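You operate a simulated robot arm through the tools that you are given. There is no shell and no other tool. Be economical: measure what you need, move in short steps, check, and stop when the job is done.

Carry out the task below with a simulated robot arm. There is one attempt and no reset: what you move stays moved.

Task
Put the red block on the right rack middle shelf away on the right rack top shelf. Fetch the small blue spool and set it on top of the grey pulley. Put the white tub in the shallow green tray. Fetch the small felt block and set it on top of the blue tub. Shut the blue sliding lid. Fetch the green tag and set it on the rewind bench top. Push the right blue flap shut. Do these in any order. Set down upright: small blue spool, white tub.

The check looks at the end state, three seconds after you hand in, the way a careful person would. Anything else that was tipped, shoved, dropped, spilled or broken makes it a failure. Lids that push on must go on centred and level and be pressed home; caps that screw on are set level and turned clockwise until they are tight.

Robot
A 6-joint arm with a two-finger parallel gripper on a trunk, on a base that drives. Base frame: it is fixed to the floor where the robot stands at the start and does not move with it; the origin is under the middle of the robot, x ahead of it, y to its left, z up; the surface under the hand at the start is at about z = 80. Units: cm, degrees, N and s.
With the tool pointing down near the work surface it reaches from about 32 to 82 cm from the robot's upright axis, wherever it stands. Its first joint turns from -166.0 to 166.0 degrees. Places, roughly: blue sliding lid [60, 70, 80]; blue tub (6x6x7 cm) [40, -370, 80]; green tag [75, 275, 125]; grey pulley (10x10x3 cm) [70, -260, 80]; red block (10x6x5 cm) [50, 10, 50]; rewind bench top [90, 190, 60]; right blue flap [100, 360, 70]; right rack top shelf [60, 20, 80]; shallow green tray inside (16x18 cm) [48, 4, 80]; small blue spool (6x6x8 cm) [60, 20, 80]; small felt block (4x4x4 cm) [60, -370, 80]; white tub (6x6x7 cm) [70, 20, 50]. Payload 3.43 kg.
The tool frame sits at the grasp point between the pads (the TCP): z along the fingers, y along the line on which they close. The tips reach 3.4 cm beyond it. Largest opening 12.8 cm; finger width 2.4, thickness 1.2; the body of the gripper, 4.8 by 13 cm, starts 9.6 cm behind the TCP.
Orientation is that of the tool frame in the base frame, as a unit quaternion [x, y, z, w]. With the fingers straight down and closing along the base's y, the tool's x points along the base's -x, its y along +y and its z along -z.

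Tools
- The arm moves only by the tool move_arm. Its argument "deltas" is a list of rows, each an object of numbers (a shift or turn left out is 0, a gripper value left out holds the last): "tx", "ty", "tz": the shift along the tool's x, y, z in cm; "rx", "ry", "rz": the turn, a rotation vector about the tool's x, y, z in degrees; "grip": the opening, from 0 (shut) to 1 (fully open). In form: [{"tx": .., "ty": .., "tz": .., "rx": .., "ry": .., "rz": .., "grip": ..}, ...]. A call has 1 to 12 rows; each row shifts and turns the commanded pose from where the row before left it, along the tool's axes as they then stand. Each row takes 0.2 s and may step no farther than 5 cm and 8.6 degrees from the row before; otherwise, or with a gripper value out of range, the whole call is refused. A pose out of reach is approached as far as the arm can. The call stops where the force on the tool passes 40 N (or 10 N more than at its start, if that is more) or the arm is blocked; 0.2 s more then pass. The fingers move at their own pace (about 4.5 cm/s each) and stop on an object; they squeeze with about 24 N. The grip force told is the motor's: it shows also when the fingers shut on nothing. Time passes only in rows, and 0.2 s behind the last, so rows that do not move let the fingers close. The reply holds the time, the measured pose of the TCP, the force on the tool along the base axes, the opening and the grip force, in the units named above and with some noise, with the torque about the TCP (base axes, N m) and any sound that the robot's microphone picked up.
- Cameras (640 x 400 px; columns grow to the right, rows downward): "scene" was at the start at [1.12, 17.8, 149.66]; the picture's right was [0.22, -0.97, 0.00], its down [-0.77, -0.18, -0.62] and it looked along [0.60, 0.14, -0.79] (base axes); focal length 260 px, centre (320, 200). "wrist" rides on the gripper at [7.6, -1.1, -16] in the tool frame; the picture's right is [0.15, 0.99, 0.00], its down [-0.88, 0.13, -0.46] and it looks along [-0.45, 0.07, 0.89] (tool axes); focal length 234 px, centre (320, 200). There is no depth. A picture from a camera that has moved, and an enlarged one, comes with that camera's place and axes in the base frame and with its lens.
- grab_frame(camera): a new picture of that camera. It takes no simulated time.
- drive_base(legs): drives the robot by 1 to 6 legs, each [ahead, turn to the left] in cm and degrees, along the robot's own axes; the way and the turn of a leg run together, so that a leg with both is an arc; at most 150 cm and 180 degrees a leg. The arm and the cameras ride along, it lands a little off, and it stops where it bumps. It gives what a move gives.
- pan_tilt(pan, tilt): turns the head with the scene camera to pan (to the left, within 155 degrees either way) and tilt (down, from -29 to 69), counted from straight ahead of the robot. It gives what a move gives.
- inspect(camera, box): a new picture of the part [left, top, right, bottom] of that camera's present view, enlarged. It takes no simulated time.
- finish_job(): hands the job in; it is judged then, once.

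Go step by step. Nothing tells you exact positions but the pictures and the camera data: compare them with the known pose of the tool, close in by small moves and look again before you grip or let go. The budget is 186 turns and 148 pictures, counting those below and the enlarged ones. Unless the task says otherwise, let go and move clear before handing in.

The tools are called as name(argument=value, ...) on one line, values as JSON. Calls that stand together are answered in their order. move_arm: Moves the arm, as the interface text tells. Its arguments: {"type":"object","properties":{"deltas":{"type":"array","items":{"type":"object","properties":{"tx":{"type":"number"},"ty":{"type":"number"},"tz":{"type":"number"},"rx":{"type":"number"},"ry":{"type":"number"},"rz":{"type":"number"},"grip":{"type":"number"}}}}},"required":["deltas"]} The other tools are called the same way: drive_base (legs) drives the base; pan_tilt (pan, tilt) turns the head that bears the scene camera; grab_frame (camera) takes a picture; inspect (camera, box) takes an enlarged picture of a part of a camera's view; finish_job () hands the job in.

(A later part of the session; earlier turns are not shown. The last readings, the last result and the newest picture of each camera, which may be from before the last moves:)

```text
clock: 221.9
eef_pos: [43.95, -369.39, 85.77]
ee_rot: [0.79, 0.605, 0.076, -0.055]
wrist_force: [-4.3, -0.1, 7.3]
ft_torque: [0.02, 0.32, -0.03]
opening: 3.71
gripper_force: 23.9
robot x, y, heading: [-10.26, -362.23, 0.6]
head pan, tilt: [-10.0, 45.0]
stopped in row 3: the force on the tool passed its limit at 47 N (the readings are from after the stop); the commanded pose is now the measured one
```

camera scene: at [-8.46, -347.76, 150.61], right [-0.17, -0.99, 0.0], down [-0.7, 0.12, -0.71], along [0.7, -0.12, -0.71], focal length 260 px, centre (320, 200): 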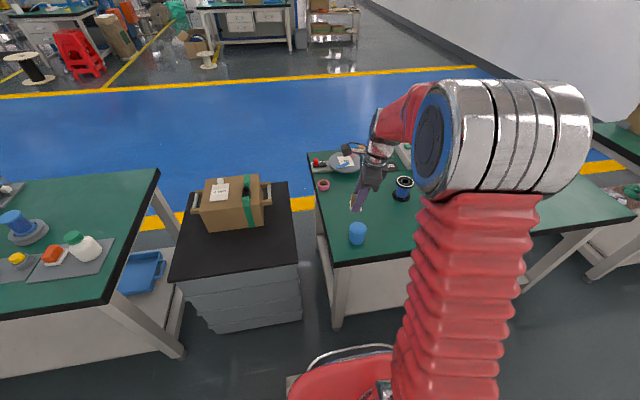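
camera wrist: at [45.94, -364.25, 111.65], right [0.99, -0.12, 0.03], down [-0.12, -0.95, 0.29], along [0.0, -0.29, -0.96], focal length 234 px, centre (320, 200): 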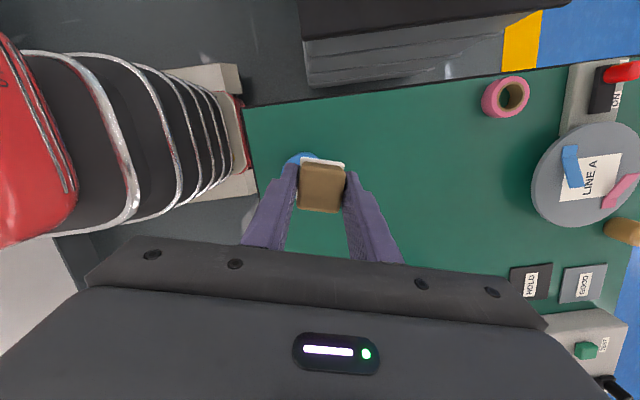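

move_arm(deltas=[{"tx": 0.02, "tz": -0.1}, {"grip": 0.45}, {"grip": 0.45}, {"grip": 0.45}, {"tx": 0.17, "tz": -1}, {"tx": 0.35, "tz": -2}, {"tx": 0.7, "tz": -4}, {"tx": 0.7, "tz": -4}, {"tx": 0.7, "tz": -4}])

inspect(camera="scene", box=[310, 160, 420, 260])

```text
clock: 223.9
eef_pos: [43.83, -370.09, 100.94]
ee_rot: [0.79, 0.605, 0.075, -0.055]
wrist_force: [-0.8, -0.4, 0.4]
ft_torque: [-0.05, -0.03, -0.03]
opening: 5.77
gripper_force: 0.1
robot x, y, heading: [-9.94, -362.11, 0.6]
head pan, tilt: [-10.0, 45.0]
```

```text
4.00 times, centred on (365, 210) of scene
camera zoom: at [-8.45, -347.76, 150.61], right [-0.17, -0.99, 0.0], down [-0.7, 0.12, -0.71], along [0.7, -0.12, -0.71], focal length 1039 px, centre (140, 160)
```

zoom: 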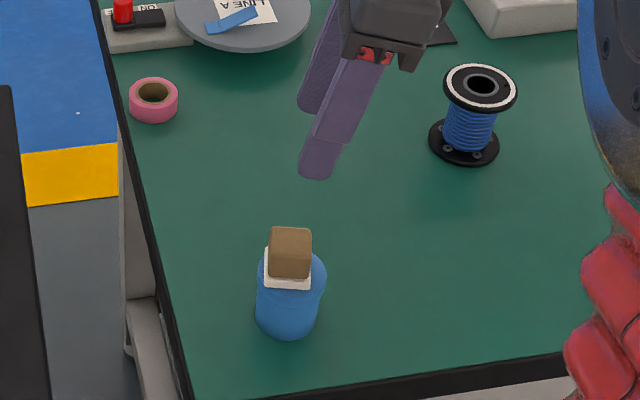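

Felt block sits on the blue tub. Now I head back along the corridor toward the rewind bench on the left.

move_arm(deltas=[{"tx": 0.7, "tz": -4}, {"tx": 0.7, "tz": -4}, {"tz": 0}])

drive_base(legs=[[-18, 0], [0, 89.5], [150, 0]])

```text
clock: 224.8
eef_pos: [43.46, -369.83, 109.32]
ee_rot: [0.79, 0.606, 0.076, -0.055]
wrist_force: [-0.7, -0.7, 0.0]
ft_torque: [-0.01, -0.02, 0.03]
opening: 5.77
gripper_force: 0.1
robot x, y, heading: [-10.14, -361.83, 0.6]
head pan, tilt: [-10.0, 45.0]
```

```text
clock: 241.3
eef_pos: [-18.62, -162.26, 109.27]
ee_rot: [0.146, 0.985, 0.016, -0.092]
wrist_force: [0.5, -0.5, 0.8]
ft_torque: [-0.02, -0.03, 0.0]
opening: 5.76
gripper_force: 0.1
robot x, y, heading: [-28.02, -215.44, 88.4]
head pan, tilt: [-10.0, 45.0]
```

drive_base(legs=[[0, 2], [150, 0], [150, 0]])

pan_tilt(pan=-35, tilt=25)

grab_frame(camera="scene")

```text
clock: 260.8
eef_pos: [-13.01, 139.17, 109.32]
ee_rot: [0.147, 0.985, 0.016, -0.092]
wrist_force: [-1.0, 0.1, 0.7]
ft_torque: [-0.02, 0.02, -0.02]
opening: 5.77
gripper_force: 0.0
robot x, y, heading: [-22.88, 86.16, 88.2]
head pan, tilt: [-10.0, 45.0]
```

```text
clock: 261.6
eef_pos: [-13.12, 139.15, 109.4]
ee_rot: [0.147, 0.985, 0.016, -0.092]
wrist_force: [-1.1, 0.4, -0.3]
ft_torque: [-0.02, 0.03, -0.01]
opening: 5.76
gripper_force: 0.0
robot x, y, heading: [-22.5, 86.02, 88.3]
head pan, tilt: [-35.0, 25.0]
```

```text
44 pictures are left
camera scene: at [-33.33, 87.83, 153.66], right [0.8, -0.6, 0.0], down [-0.25, -0.34, -0.91], along [0.54, 0.73, -0.42], focal length 260 px, centre (320, 200)
```

scene: 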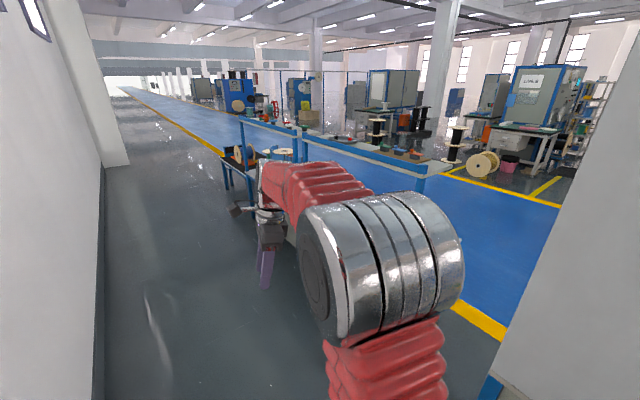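

drive_base(legs=[[0, 3], [110, 0]])

pan_tilt(pan=-75, tilt=30)

grab_frame(camera="scene")

```text
clock: 269.2
eef_pos: [-17.8, 246.78, 109.35]
ee_rot: [0.125, 0.988, 0.014, -0.093]
wrist_force: [0.5, 0.2, 0.6]
ft_torque: [0.01, -0.03, 0.02]
opening: 5.75
gripper_force: 0.1
robot x, y, heading: [-24.96, 192.91, 90.8]
head pan, tilt: [-35.0, 25.0]
```

```text
clock: 270.3
eef_pos: [-17.9, 246.73, 109.51]
ee_rot: [0.126, 0.988, 0.014, -0.092]
wrist_force: [-0.1, -0.6, -0.1]
ft_torque: [0.01, -0.01, -0.03]
opening: 5.76
gripper_force: 0.1
robot x, y, heading: [-24.62, 192.82, 91.2]
head pan, tilt: [-75.0, 30.0]
```

```text
43 pictures are left
camera scene: at [-32.12, 189.36, 152.87], right [0.28, -0.96, 0.0], down [-0.48, -0.14, -0.87], along [0.83, 0.24, -0.5], focal length 260 px, centre (320, 200)
```

scene: 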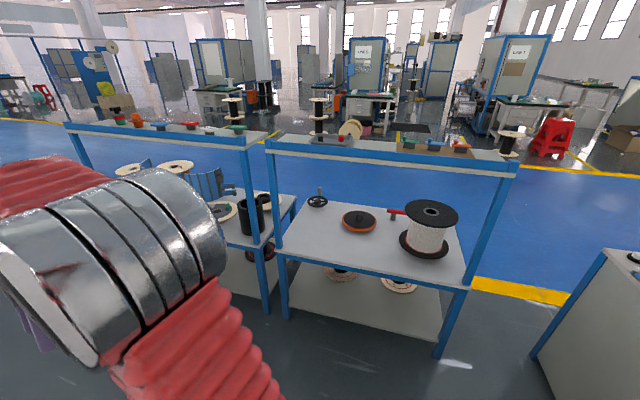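

inspect(camera="scene", box=[60, 95, 270, 200])

inspect(camera="scene", box=[255, 120, 525, 300])

```text
3.05 times, centred on (165, 148) of scene
camera zoom: at [-32.12, 189.36, 152.87], right [0.28, -0.96, 0.0], down [-0.48, -0.14, -0.87], along [0.83, 0.24, -0.5], focal length 792 px, centre (792, 360)
```

zoom: 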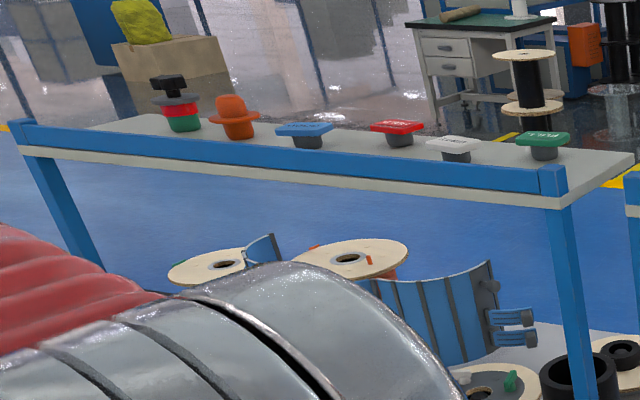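

```text
2.22 times, centred on (390, 210) of scene
camera zoom: at [-32.12, 189.36, 152.87], right [0.28, -0.96, 0.0], down [-0.48, -0.14, -0.87], along [0.83, 0.24, -0.5], focal length 577 px, centre (164, 178)
```

zoom: 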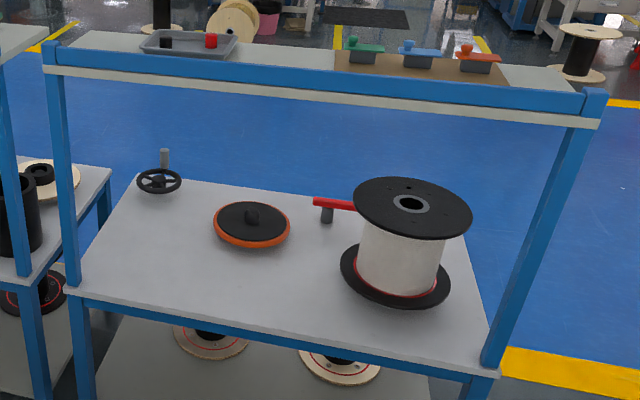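

drive_base(legs=[[76, -0.5]])

pan_tilt(pan=-100, tilt=22)

grab_frame(camera="scene")

```text
clock: 275.5
eef_pos: [-17.81, 321.42, 109.53]
ee_rot: [0.134, 0.987, 0.016, -0.092]
wrist_force: [-1.6, 0.0, -0.3]
ft_torque: [-0.01, -0.04, -0.05]
opening: 5.75
gripper_force: 0.2
robot x, y, heading: [-26.0, 268.17, 89.9]
head pan, tilt: [-75.0, 30.0]
```

```text
clock: 276.4
eef_pos: [-17.75, 321.51, 109.57]
ee_rot: [0.134, 0.987, 0.015, -0.092]
wrist_force: [-0.6, 1.0, 0.6]
ft_torque: [0.02, -0.02, 0.02]
opening: 5.75
gripper_force: 0.1
robot x, y, heading: [-25.56, 267.72, 90.3]
head pan, tilt: [-100.0, 22.0]
```

```text
40 pictures are left
camera scene: at [-32.57, 260.39, 154.15], right [-0.17, -0.99, 0.0], down [-0.37, 0.06, -0.93], along [0.91, -0.16, -0.37], focal length 260 px, centre (320, 200)
```

scene: 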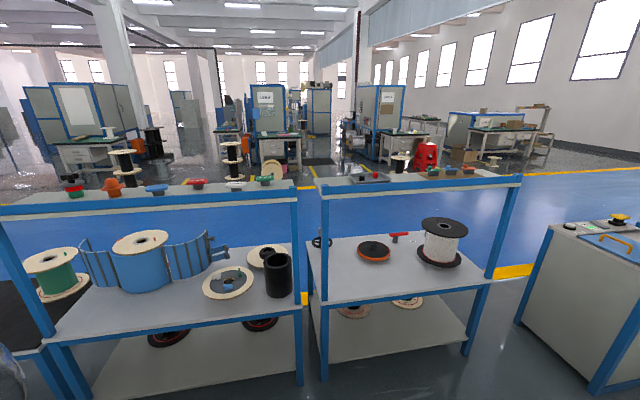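

drive_base(legs=[[18, 0], [0, -90], [26, 0]])

move_arm(deltas=[{"rx": -1.33, "rz": 7.63}, {"rx": -1.33, "rz": 7.63}, {"rx": -1.33, "rz": 7.63}, {"rx": -1.33, "rz": 7.63}, {"rx": -1.33, "rz": 7.63}, {"rx": -1.33, "rz": 7.63}, {"rx": -1.33, "rz": 7.63}])

```text
clock: 285.5
eef_pos: [52.81, 281.27, 109.55]
ee_rot: [0.781, 0.617, 0.075, -0.055]
wrist_force: [-0.2, -0.1, -1.2]
ft_torque: [0.0, -0.01, -0.03]
opening: 5.77
gripper_force: 0.1
robot x, y, heading: [-1.21, 291.79, 2.1]
head pan, tilt: [-100.0, 22.0]
```

```text
clock: 287.1
eef_pos: [52.8, 281.14, 109.5]
ee_rot: [0.977, 0.192, 0.09, -0.022]
wrist_force: [0.5, -0.3, -0.5]
ft_torque: [0.03, 0.0, -0.03]
opening: 5.76
gripper_force: 0.1
robot x, y, heading: [-0.96, 291.58, 2.1]
head pan, tilt: [-100.0, 22.0]
```

move_arm(deltas=[{"tx": 0.8, "tz": -4.6}, {"tx": 0.8, "tz": -4.6}, {"tx": 0.8, "tz": -4.6}, {"ry": 7.5}, {"ry": 7.5}, {"ry": 7.5}, {"ry": 7.5}, {"ry": 7.5}, {"ry": 7.5}, {"tz": 0}])

grab_frame(camera="wrist")

```text
clock: 289.3
eef_pos: [52.85, 280.89, 123.44]
ee_rot: [0.868, 0.169, 0.458, -0.094]
wrist_force: [0.7, 0.5, -0.7]
ft_torque: [0.0, 0.01, -0.04]
opening: 5.76
gripper_force: 0.0
robot x, y, heading: [-1.25, 291.72, 2.4]
head pan, tilt: [-100.0, 22.0]
```

```text
39 pictures are left
camera wrist: at [44.22, 278.31, 138.84], right [0.45, -0.88, 0.11], down [-0.76, -0.45, -0.47], along [0.47, 0.13, -0.87], focal length 234 px, centre (320, 200)
```

wrist: 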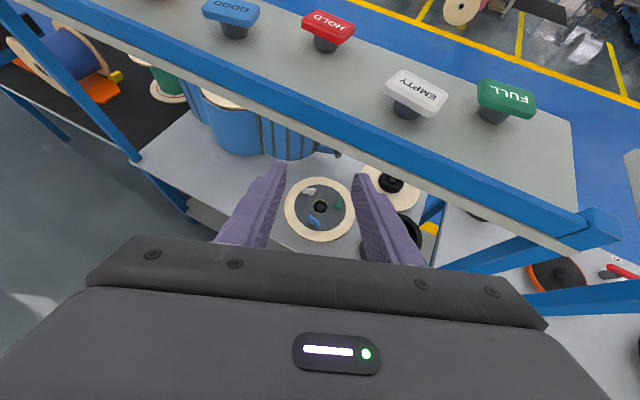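

inspect(camera="wrist", box=[370, 50, 580, 190])

```text
2.86 times, centred on (475, 120) of wrist
camera zoom: at [44.22, 278.31, 138.84], right [0.45, -0.88, 0.11], down [-0.76, -0.45, -0.47], along [0.47, 0.13, -0.87], focal length 669 px, centre (-123, 429)
```

zoom: 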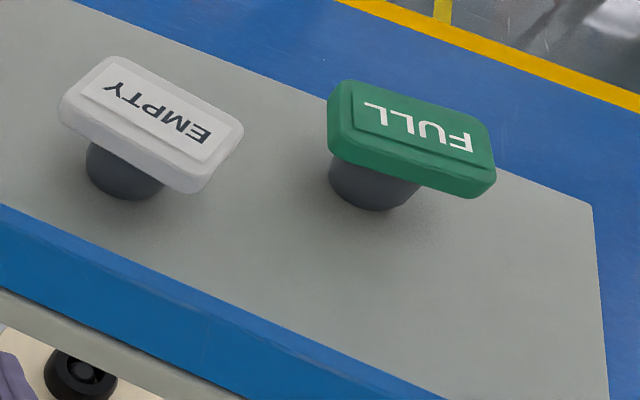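

move_arm(deltas=[{"rx": -5.78, "rz": 3.95, "grip": 0.72}, {"rx": -5.78, "rz": 3.95}, {"rx": -5.78, "rz": 3.95}, {"ry": 6.5}, {"ry": 6.5}, {"tx": 1.04, "ty": 3, "tz": 3.24}, {"tx": 1.04, "ty": 3, "tz": 3.24}, {"tx": 1.04, "ty": 3, "tz": 3.24}, {"tx": 1.04, "ty": 3, "tz": 3.24}, {"tx": 1.04, "ty": 3, "tz": 3.24}, {"tz": 0}])

grab_frame(camera="wrist")

```text
clock: 291.7
eef_pos: [70.27, 266.47, 122.48]
ee_rot: [0.826, 0.007, 0.563, -0.01]
wrist_force: [0.8, 0.6, 0.1]
ft_torque: [0.02, 0.0, 0.02]
opening: 9.23
gripper_force: 0.0
robot x, y, heading: [-1.64, 291.8, 2.6]
head pan, tilt: [-100.0, 22.0]
```

```text
37 pictures are left
camera wrist: at [58.29, 266.97, 135.39], right [0.08, -0.99, 0.13], down [-0.74, -0.14, -0.65], along [0.66, -0.04, -0.75], focal length 234 px, centre (320, 200)
```

wrist: 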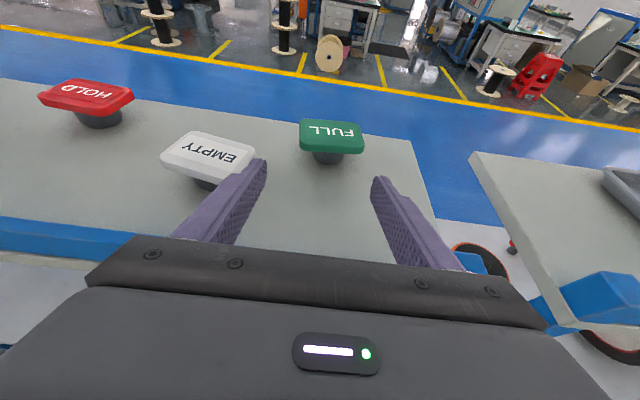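

move_arm(deltas=[{"ty": 0.8}, {"tx": 0.5, "tz": 3, "ty": 0.1}, {"tx": 0.5, "tz": 3, "ty": 0.1}, {"tx": 0.5, "tz": 3, "ty": 0.1}, {"tx": 0.3, "tz": 2.5}, {"tz": 0}])

grab_frame(camera="wrist")

```text
clock: 293.1
eef_pos: [81.54, 265.56, 119.87]
ee_rot: [0.827, 0.008, 0.563, -0.01]
wrist_force: [-0.2, 0.1, 0.2]
ft_torque: [-0.03, 0.0, -0.03]
opening: 9.22
gripper_force: 0.0
robot x, y, heading: [-1.48, 291.74, 2.7]
head pan, tilt: [-100.0, 22.0]
```

```text
36 pictures are left
camera wrist: at [69.6, 266.08, 132.8], right [0.08, -0.99, 0.13], down [-0.74, -0.14, -0.65], along [0.66, -0.05, -0.75], focal length 234 px, centre (320, 200)
```

wrist: 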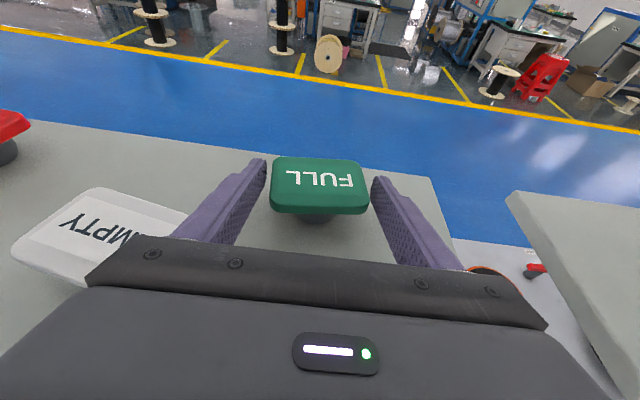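

move_arm(deltas=[{"tx": -0.2}, {"grip": 0}, {"grip": 0}, {"grip": 0}, {"tz": 0}])

move_arm(deltas=[{"tx": 1.4, "tz": -0.55}, {"tx": 1.86, "tz": -0.73}, {"tx": 1.86, "tz": -0.73}, {"tz": 0}])

grab_frame(camera="wrist")

```text
clock: 294.3
eef_pos: [81.5, 265.5, 119.6]
ee_rot: [0.826, 0.008, 0.563, -0.011]
wrist_force: [0.2, 0.2, 1.9]
ft_torque: [-0.01, -0.07, 0.01]
opening: 8.07
gripper_force: 23.9
robot x, y, heading: [-1.46, 291.52, 2.4]
head pan, tilt: [-100.0, 22.0]
```

```text
clock: 295.3
eef_pos: [81.43, 265.42, 125.26]
ee_rot: [0.827, 0.006, 0.563, -0.009]
wrist_force: [0.5, 0.8, -0.2]
ft_torque: [0.01, 0.0, 0.0]
opening: 8.05
gripper_force: 24.2
robot x, y, heading: [-1.22, 291.62, 2.5]
head pan, tilt: [-100.0, 22.0]
```

```text
35 pictures are left
camera wrist: at [69.34, 266.05, 138.16], right [0.08, -0.99, 0.13], down [-0.74, -0.14, -0.65], along [0.66, -0.05, -0.75], focal length 234 px, centre (320, 200)
```

wrist: 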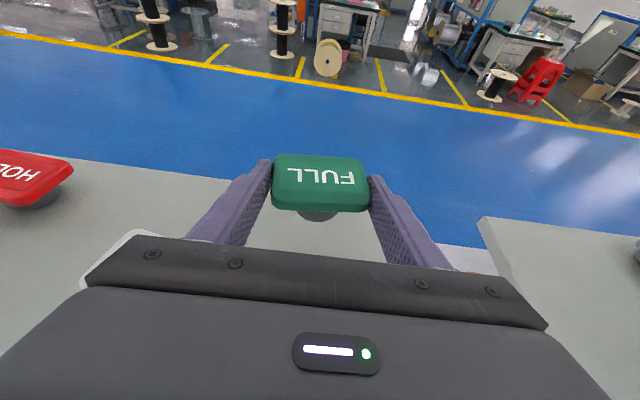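

Tag is gripped and lifted. I pull it clear and drive to in front of the rewind bench.

move_arm(deltas=[{"tx": -0.5, "tz": -4.5}, {"tx": -1.4, "tz": -4.3}, {"tx": -1.4, "tz": -4.3}, {"tx": -1.4, "tz": -4.3}, {"tx": -1.4, "tz": -4.3}, {"tz": 0}])

drive_base(legs=[[-25, 0], [0, -92], [63, 0], [0, 90]])

grab_frame(camera="wrist")

```text
clock: 296.7
eef_pos: [58.7, 264.77, 127.18]
ee_rot: [0.827, 0.009, 0.563, -0.011]
wrist_force: [0.0, -0.7, 0.7]
ft_torque: [0.0, 0.0, -0.03]
opening: 8.05
gripper_force: 24.4
robot x, y, heading: [-1.31, 291.75, 2.4]
head pan, tilt: [-100.0, 22.0]
```

```text
clock: 314.4
eef_pos: [28.2, 193.77, 127.17]
ee_rot: [0.826, -0.035, 0.563, 0.019]
wrist_force: [0.1, -0.4, 0.3]
ft_torque: [0.03, 0.0, 0.0]
opening: 7.88
gripper_force: 23.6
robot x, y, heading: [-29.1, 224.34, -3.6]
head pan, tilt: [-100.0, 22.0]
```

```text
34 pictures are left
camera wrist: at [16.39, 195.6, 140.15], right [-0.02, -0.99, 0.13], down [-0.75, -0.07, -0.65], along [0.66, -0.11, -0.75], focal length 234 px, centre (320, 200)
```

wrist: 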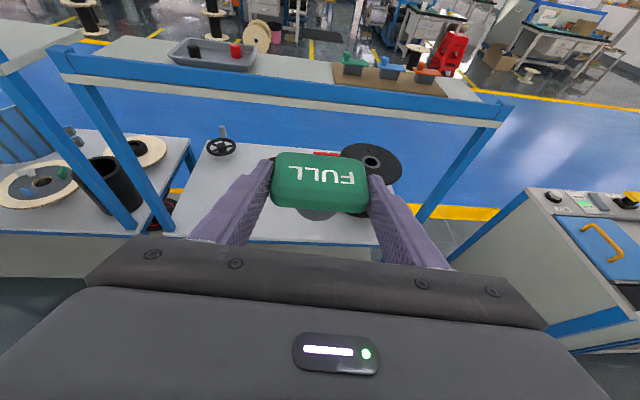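

move_arm(deltas=[{"tx": -4.3, "tz": 1.69}, {"tx": -4.3, "tz": 1.69}, {"tx": -4.3, "tz": 1.69}, {"tx": -4.3, "tz": 1.69}, {"tx": -4.3, "tz": 1.69}, {"tx": -4.3, "tz": 1.69}, {"tx": -4.3, "tz": 1.69}, {"tx": -4.3, "tz": 1.69}, {"tx": -4.3, "tz": 1.69}, {"tx": -4.3, "tz": 1.69}, {"tx": -4.3, "tz": 1.69}])

drive_base(legs=[[28, 0]])

grab_frame(camera="wrist")

```text
clock: 316.8
eef_pos: [28.1, 194.06, 76.39]
ee_rot: [0.826, -0.034, 0.562, 0.019]
wrist_force: [-0.4, 0.4, 0.1]
ft_torque: [-0.02, 0.03, 0.0]
opening: 7.87
gripper_force: 23.9
robot x, y, heading: [-28.82, 224.04, -3.4]
head pan, tilt: [-100.0, 22.0]
```

```text
clock: 319.2
eef_pos: [56.58, 192.52, 76.4]
ee_rot: [0.826, -0.033, 0.562, 0.017]
wrist_force: [0.6, 0.0, -0.1]
ft_torque: [0.01, 0.0, 0.06]
opening: 7.8
gripper_force: 24.3
robot x, y, heading: [0.04, 222.86, -3.5]
head pan, tilt: [-100.0, 22.0]
```

```text
33 pictures are left
camera wrist: at [44.8, 194.2, 89.35], right [-0.02, -0.99, 0.13], down [-0.75, -0.07, -0.65], along [0.66, -0.11, -0.75], focal length 234 px, centre (320, 200)
```

wrist: 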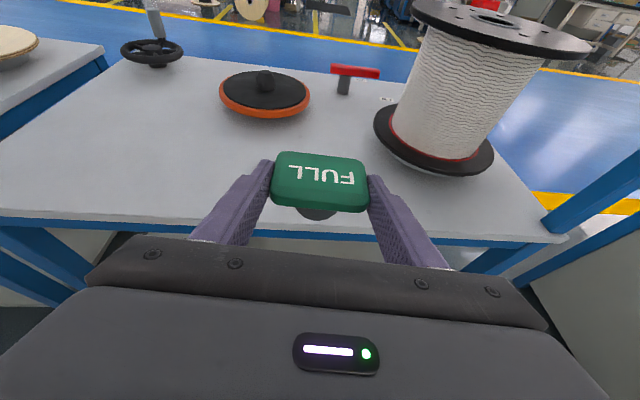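

move_arm(deltas=[{"ty": -0.83, "tz": 3.6}, {"ty": -0.83, "tz": 3.6}, {"ty": -0.83, "tz": 3.6}, {"ty": -0.83, "tz": 3.6}, {"ty": -0.83, "tz": 3.6}, {"ty": -0.83, "tz": 3.6}, {"tz": 0}])

grab_frame(camera="wrist")

```text
clock: 320.8
eef_pos: [77.28, 195.85, 68.29]
ee_rot: [0.826, -0.033, 0.562, 0.017]
wrist_force: [0.6, -0.6, -1.1]
ft_torque: [0.0, 0.03, 0.0]
opening: 7.79
gripper_force: 24.3
robot x, y, heading: [-0.22, 222.7, -3.4]
head pan, tilt: [-100.0, 22.0]
```

```text
32 pictures are left
camera wrist: at [65.27, 197.49, 81.26], right [-0.02, -0.99, 0.13], down [-0.75, -0.07, -0.65], along [0.66, -0.11, -0.75], focal length 234 px, centre (320, 200)
```

wrist: 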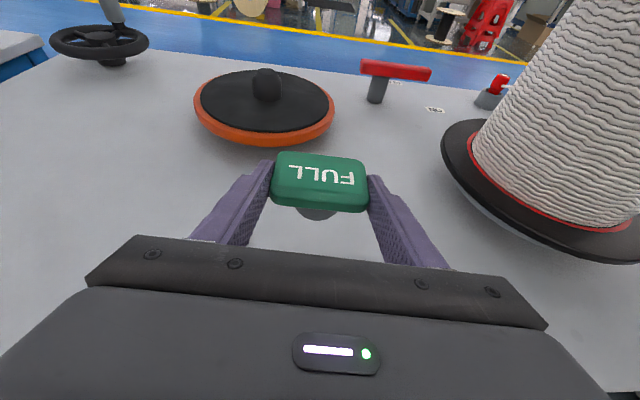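

move_arm(deltas=[{"tx": -2.0, "tz": 0.8}, {"tx": -2.0, "tz": 0.8}, {"tx": -0.93, "tz": 0.37}, {"tx": -0.46, "tz": 0.18}, {"tx": -0.28, "tz": 0.11}, {"tx": -0.28, "tz": 0.11}, {"tx": -0.28, "tz": 0.11}, {"tz": 0}])

```text
clock: 322.4
eef_pos: [77.32, 195.85, 62.36]
ee_rot: [0.824, -0.032, 0.566, 0.019]
wrist_force: [0.9, -0.1, 3.6]
ft_torque: [0.01, -0.02, -0.02]
opening: 7.7
gripper_force: 23.9
robot x, y, heading: [0.02, 222.61, -3.6]
head pan, tilt: [-100.0, 22.0]
stopped in row 7: the force on the tool passed its limit at 45 N (the readings are from after the stop); the commanded pose is now the measured one
```

move_arm(deltas=[{"grip": 0.78}, {"grip": 0.78}, {"grip": 0.78}, {"tx": 0.5, "tz": -3}, {"tx": 1, "tz": -4}, {"tx": 1, "tz": -4}, {"tx": 1, "tz": -4}, {"tz": 0}])

grab_frame(camera="wrist")

```text
clock: 324.2
eef_pos: [64.25, 196.32, 70.89]
ee_rot: [0.824, -0.032, 0.565, 0.018]
wrist_force: [0.0, -0.2, -0.3]
ft_torque: [0.01, -0.02, -0.01]
opening: 9.96
gripper_force: 0.1
robot x, y, heading: [-0.48, 222.66, -3.5]
head pan, tilt: [-100.0, 22.0]
```

```text
31 pictures are left
camera wrist: at [52.32, 198.05, 83.93], right [-0.02, -0.99, 0.13], down [-0.75, -0.07, -0.66], along [0.66, -0.11, -0.74], focal length 234 px, centre (320, 200)
```

wrist: 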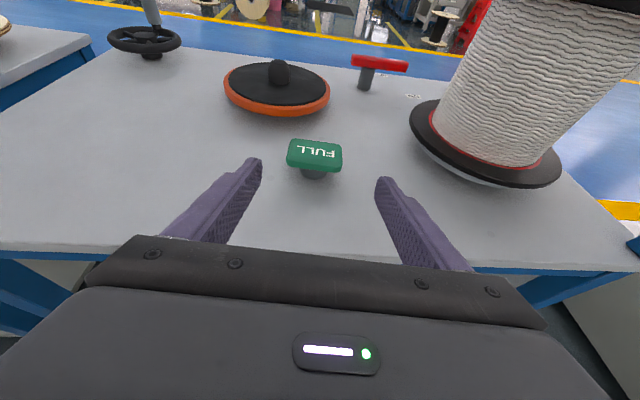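

Tag stands on the rewind bench. I now back away, raise the hand and go look at the blue flap.

drive_base(legs=[[-27, 0]])

move_arm(deltas=[{"tx": 4.3, "tz": -1.69, "grip": 0}, {"tx": 4.3, "tz": -1.69}, {"tx": 4.3, "tz": -1.69}, {"tx": 4.3, "tz": -1.69}, {"tx": 4.3, "tz": -1.69}, {"tx": 4.3, "tz": -1.69}, {"tx": 4.3, "tz": -1.69}, {"tx": 4.3, "tz": -1.69}])

drive_base(legs=[[0, 93], [110, 0]])

pan_tilt(pan=-75, tilt=32)

grab_frame(camera="scene")

```text
clock: 326.5
eef_pos: [37.0, 197.41, 71.04]
ee_rot: [0.824, -0.036, 0.564, 0.021]
wrist_force: [0.2, 0.0, 0.0]
ft_torque: [-0.02, -0.02, 0.0]
opening: 9.98
gripper_force: 0.1
robot x, y, heading: [-27.35, 224.52, -3.7]
head pan, tilt: [-100.0, 22.0]
```

```text
clock: 328.3
eef_pos: [36.6, 196.99, 107.83]
ee_rot: [0.824, -0.036, 0.565, 0.021]
wrist_force: [0.0, -0.1, 0.6]
ft_torque: [0.01, 0.0, -0.03]
opening: 0.03
gripper_force: 24.0
robot x, y, heading: [-27.52, 224.37, -4.1]
head pan, tilt: [-100.0, 22.0]
```

```text
clock: 332.9
eef_pos: [17.82, 277.71, 107.86]
ee_rot: [0.685, 0.461, 0.467, -0.318]
wrist_force: [0.3, 0.0, -0.8]
ft_torque: [0.02, 0.01, -0.03]
opening: 0.01
gripper_force: 24.4
robot x, y, heading: [-23.52, 222.61, 69.4]
head pan, tilt: [-100.0, 22.0]
stopped in leg 1: the robot was blocked; the commanded pose is now the measured one
```

```text
clock: 333.8
eef_pos: [17.63, 277.75, 107.89]
ee_rot: [0.684, 0.461, 0.466, -0.319]
wrist_force: [0.6, 0.0, -0.2]
ft_torque: [0.02, -0.01, 0.01]
opening: 0.02
gripper_force: 24.0
robot x, y, heading: [-23.88, 222.87, 69.7]
head pan, tilt: [-75.0, 32.0]
```

```text
30 pictures are left
camera scene: at [-31.48, 221.94, 152.56], right [-0.1, -1.0, 0.0], down [-0.53, 0.05, -0.85], along [0.84, -0.08, -0.53], focal length 260 px, centre (320, 200)
```

scene: 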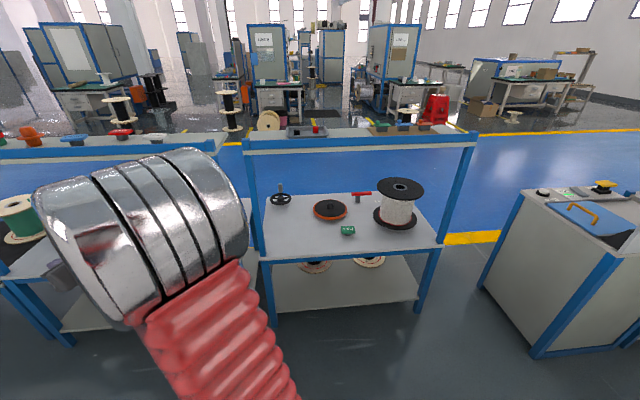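

drive_base(legs=[[12, 0], [0, 20]])

```text
clock: 336.7
eef_pos: [0.8, 299.66, 107.98]
ee_rot: [0.594, 0.572, 0.404, -0.395]
wrist_force: [-0.3, 0.6, -0.3]
ft_torque: [-0.03, 0.01, 0.01]
opening: 0.0
gripper_force: 24.4
robot x, y, heading: [-17.68, 234.29, 89.3]
head pan, tilt: [-75.0, 32.0]
```

drive_base(legs=[[0, 1.5], [100, 0]])

grab_frame(camera="scene")

```text
clock: 343.6
eef_pos: [-2.36, 398.03, 107.96]
ee_rot: [0.587, 0.58, 0.399, -0.4]
wrist_force: [-0.8, -0.3, 0.0]
ft_torque: [-0.03, -0.03, 0.02]
opening: 0.0
gripper_force: 23.8
robot x, y, heading: [-18.86, 331.96, 91.0]
head pan, tilt: [-75.0, 32.0]
```

```text
29 pictures are left
camera scene: at [-26.25, 328.24, 152.55], right [0.27, -0.96, 0.0], down [-0.51, -0.15, -0.85], along [0.82, 0.23, -0.53], focal length 260 px, centre (320, 200)
```

scene: 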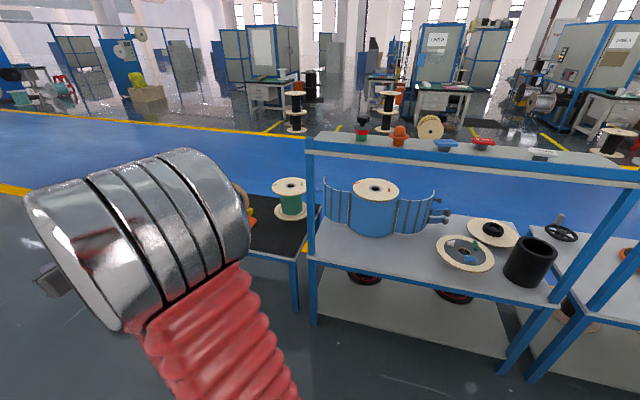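

inspect(camera="scene", box=[300, 150, 480, 280])

```text
3.08 times, centred on (390, 215) of scene
camera zoom: at [-26.25, 328.24, 152.55], right [0.27, -0.96, 0.0], down [-0.51, -0.15, -0.85], along [0.82, 0.23, -0.53], focal length 799 px, centre (105, 154)
```

zoom: 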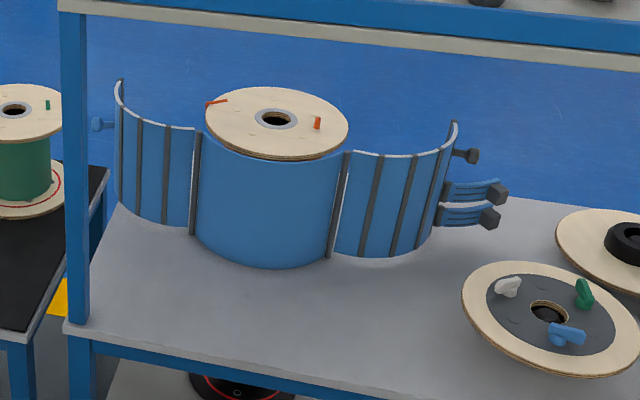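

The overhead-shelf bench holds a reel guard with two blue flaps; seen from the blue walkway, the right one is at about y 355. I check the way ahead to see if I can drive round to the walkway side.

pan_tilt(pan=10, tilt=20)

grab_frame(camera="scene")

```text
clock: 345.2
eef_pos: [-2.53, 398.01, 108.05]
ee_rot: [0.587, 0.58, 0.399, -0.4]
wrist_force: [0.7, -0.1, -0.2]
ft_torque: [0.0, 0.0, -0.02]
opening: 0.02
gripper_force: 24.3
robot x, y, heading: [-18.89, 331.79, 90.8]
head pan, tilt: [10.0, 20.0]
```

```text
27 pictures are left
camera scene: at [-36.62, 334.92, 154.47], right [0.98, 0.19, 0.0], down [0.06, -0.34, -0.94], along [-0.18, 0.92, -0.34], focal length 260 px, centre (320, 200)
```

scene: 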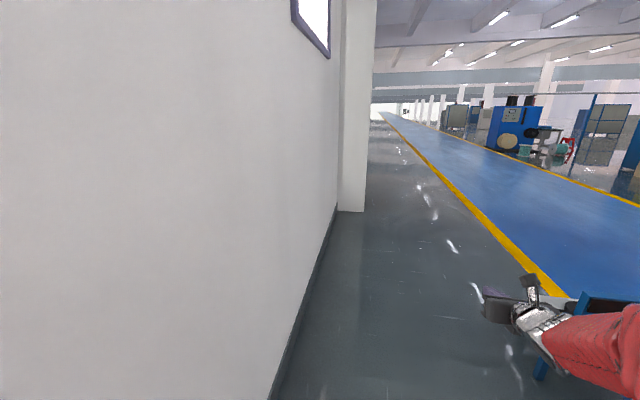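

drive_base(legs=[[150, 0], [30, 0], [0, -91], [150, 0], [75, 0]])

```text
clock: 360.9
eef_pos: [47.2, 517.1, 108.04]
ee_rot: [0.813, 0.142, 0.556, -0.1]
wrist_force: [-0.3, -0.4, -0.6]
ft_torque: [0.01, 0.0, 0.0]
opening: 0.01
gripper_force: 24.0
robot x, y, heading: [-21.97, 513.49, 20.5]
head pan, tilt: [10.0, 20.0]
stopped in leg 3: the robot was blocked; the commanded pose is now the measured one
```

drive_base(legs=[[40, 0], [0, -20], [150, 0], [28, 0]])

```text
clock: 369.0
eef_pos: [117.66, 504.48, 108.2]
ee_rot: [0.825, -0.015, 0.565, 0.007]
wrist_force: [-0.3, -0.4, -1.5]
ft_torque: [0.01, 0.03, 0.03]
opening: 0.0
gripper_force: 24.2
robot x, y, heading: [52.16, 527.42, -4.9]
head pan, tilt: [10.0, 20.0]
stopped in leg 3: the robot was blocked; the commanded pose is now the measured one
```

pan_tilt(pan=-15, tilt=35)

grab_frame(camera="scene")

```text
clock: 369.9
eef_pos: [117.75, 504.4, 108.15]
ee_rot: [0.825, -0.016, 0.564, 0.009]
wrist_force: [0.1, 0.0, -0.1]
ft_torque: [0.03, -0.03, 0.0]
opening: 0.0
gripper_force: 24.0
robot x, y, heading: [51.9, 527.3, -4.8]
head pan, tilt: [-15.0, 35.0]
```

```text
26 pictures are left
camera scene: at [55.59, 540.85, 152.09], right [-0.34, -0.94, 0.0], down [-0.54, 0.2, -0.82], along [0.77, -0.28, -0.57], focal length 260 px, centre (320, 200)
```

scene: 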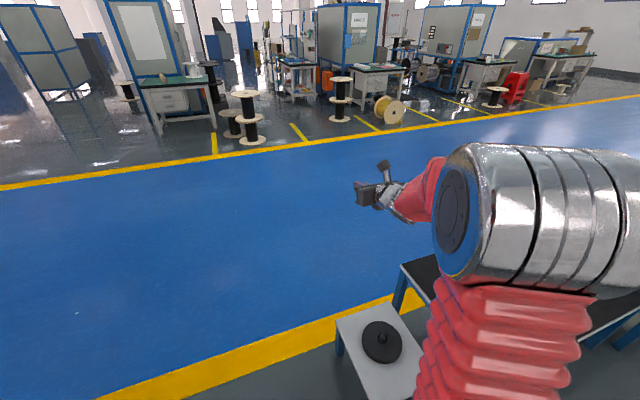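

drive_base(legs=[[-20, 0], [0, 50], [55, 0], [0, -45], [135, 0]])

```text
clock: 389.9
eef_pos: [277.77, 562.31, 108.2]
ee_rot: [0.823, 0.051, 0.564, -0.037]
wrist_force: [-0.3, 0.2, 1.2]
ft_torque: [-0.04, 0.01, 0.0]
opening: 0.0
gripper_force: 23.8
robot x, y, heading: [209.21, 574.9, 4.1]
head pan, tilt: [-15.0, 35.0]
```

drive_base(legs=[[0, -94], [150, 0], [85, 0]])

pan_tilt(pan=-85, tilt=30)

grab_frame(camera="scene")

```text
clock: 394.7
eef_pos: [211.4, 504.66, 108.38]
ee_rot: [0.671, -0.48, 0.462, 0.326]
wrist_force: [0.5, 0.0, 0.3]
ft_torque: [0.0, 0.03, -0.01]
opening: 0.0
gripper_force: 24.1
robot x, y, heading: [213.76, 576.12, -75.0]
head pan, tilt: [-15.0, 35.0]
stopped in leg 1: the robot was blocked; the commanded pose is now the measured one
```

```text
clock: 396.1
eef_pos: [211.34, 504.7, 108.38]
ee_rot: [0.671, -0.48, 0.461, 0.327]
wrist_force: [-0.2, 0.0, -0.1]
ft_torque: [-0.02, -0.01, 0.03]
opening: 0.0
gripper_force: 24.1
robot x, y, heading: [214.09, 575.74, -75.2]
head pan, tilt: [-85.0, 30.0]
```

```text
25 pictures are left
camera scene: at [218.81, 582.54, 152.87], right [-0.34, 0.94, 0.0], down [0.47, 0.17, -0.87], along [-0.81, -0.29, -0.5], focal length 260 px, centre (320, 200)
```

scene: 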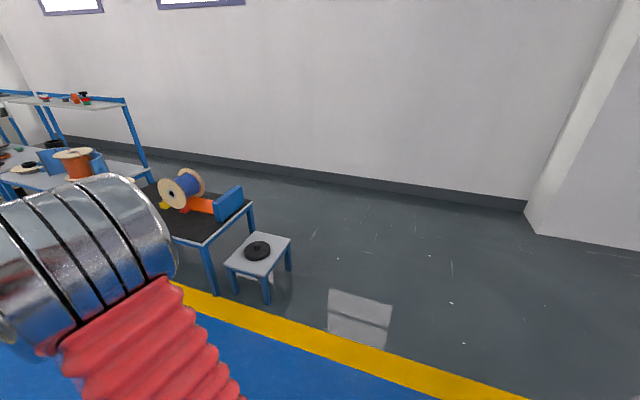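

drive_base(legs=[[0, -15], [150, 0], [88, 0]])

grab_frame(camera="scene")

```text
clock: 412.7
eef_pos: [205.57, 266.58, 108.34]
ee_rot: [0.621, -0.544, 0.427, 0.37]
wrist_force: [-0.5, 0.0, -0.4]
ft_torque: [-0.02, -0.01, 0.0]
opening: 0.0
gripper_force: 23.7
robot x, y, heading: [221.6, 335.61, -86.3]
head pan, tilt: [-85.0, 30.0]
```

```text
24 pictures are left
camera scene: at [227.87, 341.34, 152.87], right [-0.15, 0.99, 0.0], down [0.49, 0.08, -0.87], along [-0.86, -0.13, -0.5], focal length 260 px, centre (320, 200)
```

scene: 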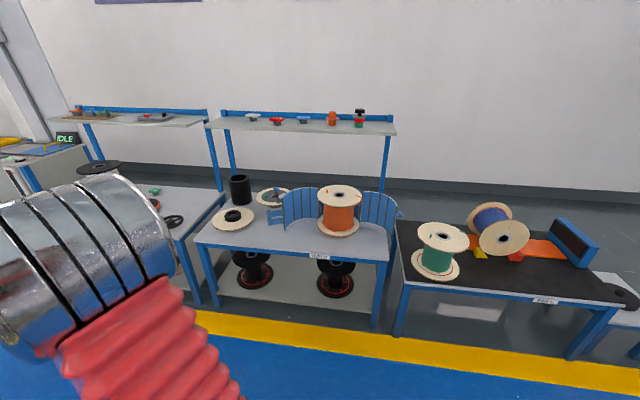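

inspect(camera="scene", box=[260, 170, 420, 270])

```text
4.00 times, centred on (340, 220) of scene
camera zoom: at [227.87, 341.34, 152.87], right [-0.15, 0.99, 0.0], down [0.49, 0.08, -0.87], along [-0.86, -0.13, -0.5], focal length 1039 px, centre (240, 120)
```

zoom: 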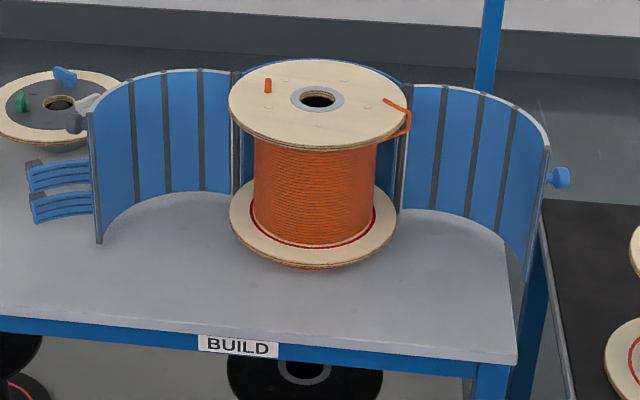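

From the walkway side the right flap is clearly visible: hinge about (92, 346), free end about (105, 365). I turn to face the bench.

drive_base(legs=[[10, 0], [0, -50], [0, -43.5], [34, 0]])

grab_frame(camera="wrist")

```text
clock: 419.6
eef_pos: [151.81, 337.43, 108.42]
ee_rot: [-0.078, 0.821, -0.057, -0.563]
wrist_force: [-0.2, -0.2, -0.5]
ft_torque: [0.01, -0.02, 0.03]
opening: 0.01
gripper_force: 24.3
robot x, y, heading: [222.5, 319.75, -174.4]
head pan, tilt: [-85.0, 30.0]
stopped in leg 3: the robot was blocked; the commanded pose is now the measured one
```

```text
22 pictures are left
camera wrist: at [163.99, 338.53, 121.42], right [-0.24, 0.96, 0.13], down [0.7, 0.27, -0.66], along [-0.67, -0.07, -0.74], focal length 234 px, centre (320, 200)
```

wrist: 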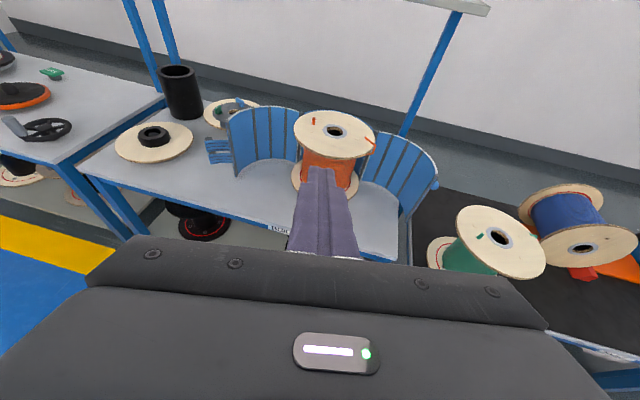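

move_arm(deltas=[{"tx": -3.29, "ty": 2.76, "tz": 0.69}, {"tx": -3.29, "ty": 2.76, "tz": 0.69}, {"tx": -3.29, "ty": 2.76, "tz": 0.69}, {"tx": -3.29, "ty": 2.76, "tz": 0.69}, {"tx": -3.29, "ty": 2.76, "tz": 0.69}, {"tx": -3.29, "ty": 2.76, "tz": 0.69}, {"tx": -3.29, "ty": 2.76, "tz": 0.69}, {"tx": -3.29, "ty": 2.76, "tz": 0.69}, {"tx": -3.29, "ty": 2.76, "tz": 0.69}, {"tx": -3.29, "ty": 2.76, "tz": 0.69}, {"tx": -3.29, "ty": 2.76, "tz": 0.69}, {"tx": -3.29, "ty": 2.76, "tz": 0.69}])

grab_frame(camera="wrist")

```text
clock: 422.2
eef_pos: [151.86, 371.13, 68.35]
ee_rot: [-0.078, 0.821, -0.056, -0.563]
wrist_force: [-0.5, 0.4, -0.2]
ft_torque: [0.0, 0.02, 0.01]
opening: 0.0
gripper_force: 24.0
robot x, y, heading: [222.33, 319.87, -174.2]
head pan, tilt: [-85.0, 30.0]
```

```text
21 pictures are left
camera wrist: at [164.01, 372.21, 81.26], right [-0.24, 0.96, 0.13], down [0.7, 0.27, -0.66], along [-0.67, -0.07, -0.74], focal length 234 px, centre (320, 200)
```

wrist: 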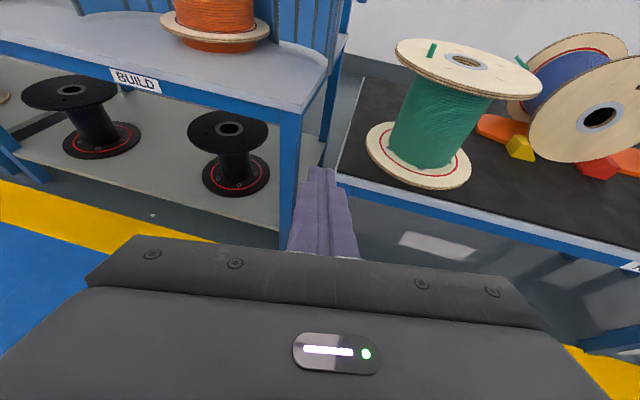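

drive_base(legs=[[0, -5.6]])

move_arm(deltas=[{"tx": 4.5, "tz": -1.75}, {"ty": -3.5}, {"ty": -3.7}, {"tz": 0}])

```text
clock: 423.2
eef_pos: [157.23, 378.02, 68.35]
ee_rot: [-0.037, 0.825, -0.028, -0.564]
wrist_force: [0.7, -0.2, -0.4]
ft_torque: [0.01, -0.04, -0.03]
opening: 0.0
gripper_force: 23.9
robot x, y, heading: [222.38, 319.94, 180.0]
head pan, tilt: [-85.0, 30.0]
```

```text
clock: 424.2
eef_pos: [158.0, 370.82, 73.31]
ee_rot: [-0.037, 0.824, -0.028, -0.564]
wrist_force: [-0.9, -0.8, 0.0]
ft_torque: [0.0, -0.02, 0.02]
opening: 0.0
gripper_force: 24.1
robot x, y, heading: [222.57, 319.93, 180.1]
head pan, tilt: [-85.0, 30.0]
```

drive_base(legs=[[38, 0]])

grab_frame(camera="wrist")

```text
clock: 427.2
eef_pos: [120.23, 370.99, 73.26]
ee_rot: [-0.036, 0.824, -0.027, -0.564]
wrist_force: [0.6, 0.0, 0.3]
ft_torque: [0.0, -0.01, 0.04]
opening: 0.0
gripper_force: 23.9
robot x, y, heading: [184.47, 319.57, 179.8]
head pan, tilt: [-85.0, 30.0]
```

```text
20 pictures are left
camera wrist: at [132.51, 370.9, 86.18], right [-0.14, 0.98, 0.13], down [0.73, 0.19, -0.66], along [-0.67, 0.0, -0.74], focal length 234 px, centre (320, 200)
```

wrist: 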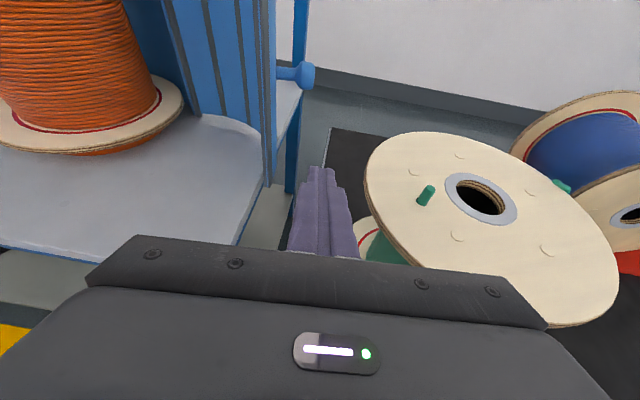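

move_arm(deltas=[{"tx": 1.48, "ty": 0.37, "tz": 3.83}, {"tx": 1.48, "ty": 0.37, "tz": 3.83}, {"tx": 1.48, "ty": 0.37, "tz": 3.83}, {"tx": 1.3, "ty": 0.37, "tz": 3.4}, {"tz": 0}])

grab_frame(camera="wrist")

```text
clock: 428.4
eef_pos: [103.88, 371.35, 73.4]
ee_rot: [-0.036, 0.824, -0.027, -0.564]
wrist_force: [-1.3, 0.2, -0.9]
ft_torque: [0.0, 0.03, 0.04]
opening: 0.01
gripper_force: 24.3
robot x, y, heading: [184.96, 319.66, 179.8]
head pan, tilt: [-85.0, 30.0]
```

```text
19 pictures are left
camera wrist: at [116.25, 371.24, 86.17], right [-0.14, 0.98, 0.13], down [0.73, 0.19, -0.66], along [-0.67, 0.0, -0.74], focal length 234 px, centre (320, 200)
```

wrist: 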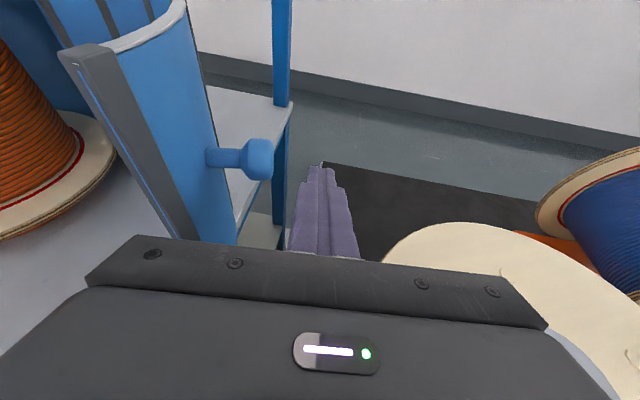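

move_arm(deltas=[{"ty": -2}, {"ty": -2}, {"ty": -2}, {"ty": -2}, {"ty": -2}, {"ty": -2}, {"ty": -2}, {"tz": 0}])

grab_frame(camera="wrist")

```text
clock: 429.0
eef_pos: [104.86, 368.47, 73.42]
ee_rot: [-0.028, 0.825, -0.021, -0.563]
wrist_force: [1.0, 2.0, 0.5]
ft_torque: [-0.04, 0.03, 0.05]
opening: 0.02
gripper_force: 23.7
robot x, y, heading: [184.75, 319.62, 179.8]
head pan, tilt: [-85.0, 30.0]
stopped in row 3: the force on the tool passed its limit at 50 N (the readings are from after the stop); the commanded pose is now the measured one
```

```text
18 pictures are left
camera wrist: at [117.12, 368.04, 86.35], right [-0.12, 0.98, 0.13], down [0.73, 0.18, -0.66], along [-0.67, 0.02, -0.74], focal length 234 px, centre (320, 200)
```

wrist: 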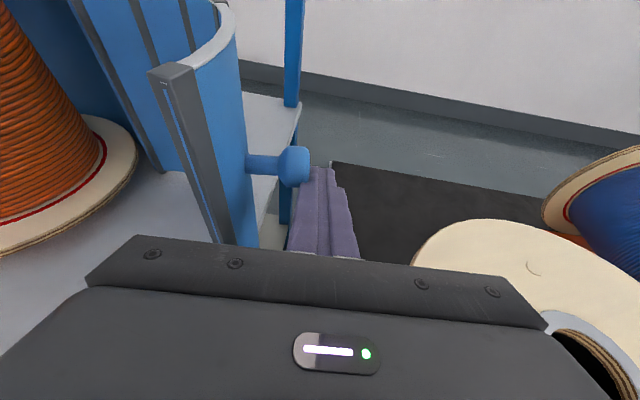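

move_arm(deltas=[{"ty": -0.4}, {"ty": -0.4}, {"ty": -0.4}, {"ty": -0.4}, {"ty": -0.4}, {"ty": -0.4}, {"ty": -0.4}, {"ty": -0.4}, {"ty": -0.4}, {"ty": -0.4}, {"ty": -0.4}, {"ty": -0.4}])

```text
clock: 429.8
eef_pos: [105.33, 368.22, 73.45]
ee_rot: [-0.023, 0.826, -0.016, -0.563]
wrist_force: [1.5, 3.5, -2.5]
ft_torque: [-0.02, 0.01, 0.03]
opening: 0.0
gripper_force: 23.5
robot x, y, heading: [184.82, 319.74, 179.7]
head pan, tilt: [-85.0, 30.0]
stopped in row 3: the force on the tool passed its limit at 44 N (the readings are from after the stop); the commanded pose is now the measured one
```

move_arm(deltas=[{"tx": -0.38, "ty": -0.75, "tz": -0.98}, {"tx": -0.38, "ty": -0.8, "tz": -0.98}, {"tx": -0.38, "ty": -0.89, "tz": -0.98}, {"tx": -0.38, "ty": -0.89, "tz": -0.98}, {"tx": -0.35, "ty": -1.38, "tz": -0.91}, {"tx": -0.35, "ty": -1.38, "tz": -0.91}, {"tz": 0}])

grab_frame(camera="wrist")

```text
clock: 431.1
eef_pos: [111.86, 363.3, 73.64]
ee_rot: [-0.02, 0.826, -0.014, -0.563]
wrist_force: [1.0, -1.1, 0.4]
ft_torque: [0.0, 0.01, 0.01]
opening: 0.0
gripper_force: 23.8
robot x, y, heading: [185.15, 319.79, 179.9]
head pan, tilt: [-85.0, 30.0]
stopped in row 6: the force on the tool passed its limit at 43 N (the readings are from after the stop); the commanded pose is now the measured one
```

```text
17 pictures are left
camera wrist: at [124.08, 362.61, 86.53], right [-0.1, 0.99, 0.14], down [0.74, 0.17, -0.65], along [-0.67, 0.03, -0.75], focal length 234 px, centre (320, 200)
```

wrist: 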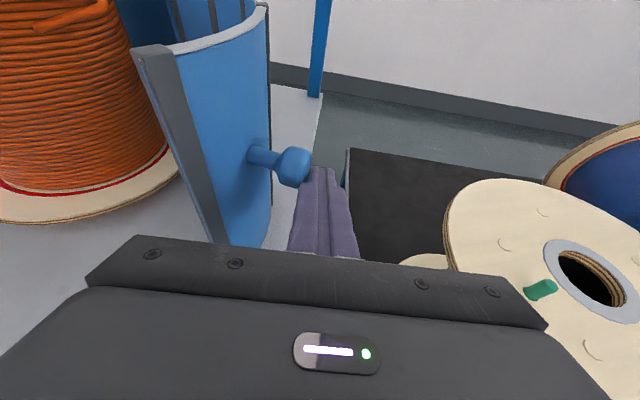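

move_arm(deltas=[{"tx": -0.26, "ty": -0.9, "tz": -0.68}, {"tx": -0.26, "ty": -0.9, "tz": -0.68}, {"tx": -0.26, "ty": -1, "tz": -0.68}, {"tx": -0.26, "ty": -1, "tz": -0.68}, {"tx": -0.15, "ty": -1.05, "tz": -0.4}, {"tx": -0.15, "ty": -1.05, "tz": -0.4}, {"tx": -0.15, "ty": -1.05, "tz": -0.4}, {"tx": -0.15, "ty": -1.05, "tz": -0.4}, {"tx": -0.15, "ty": -1.05, "tz": -0.4}, {"tz": 0}])

grab_frame(camera="wrist")

```text
clock: 433.4
eef_pos: [117.46, 354.51, 73.66]
ee_rot: [-0.02, 0.826, -0.015, -0.563]
wrist_force: [0.0, -0.3, -0.3]
ft_torque: [0.0, 0.01, 0.01]
opening: 0.0
gripper_force: 24.1
robot x, y, heading: [185.13, 319.57, 179.8]
head pan, tilt: [-85.0, 30.0]
```

```text
16 pictures are left
camera wrist: at [129.58, 353.81, 86.62], right [-0.1, 0.99, 0.14], down [0.74, 0.17, -0.65], along [-0.67, 0.03, -0.75], focal length 234 px, centre (320, 200)
```

wrist: 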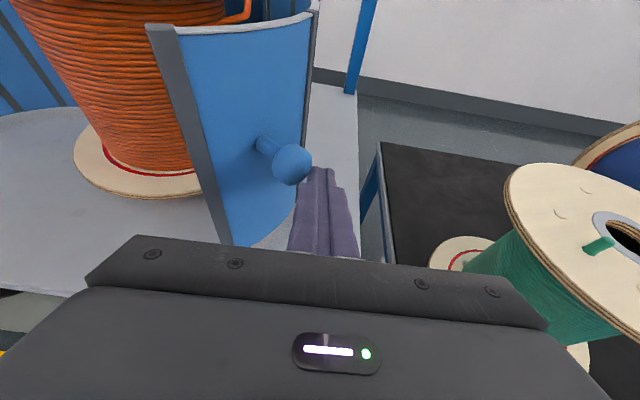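

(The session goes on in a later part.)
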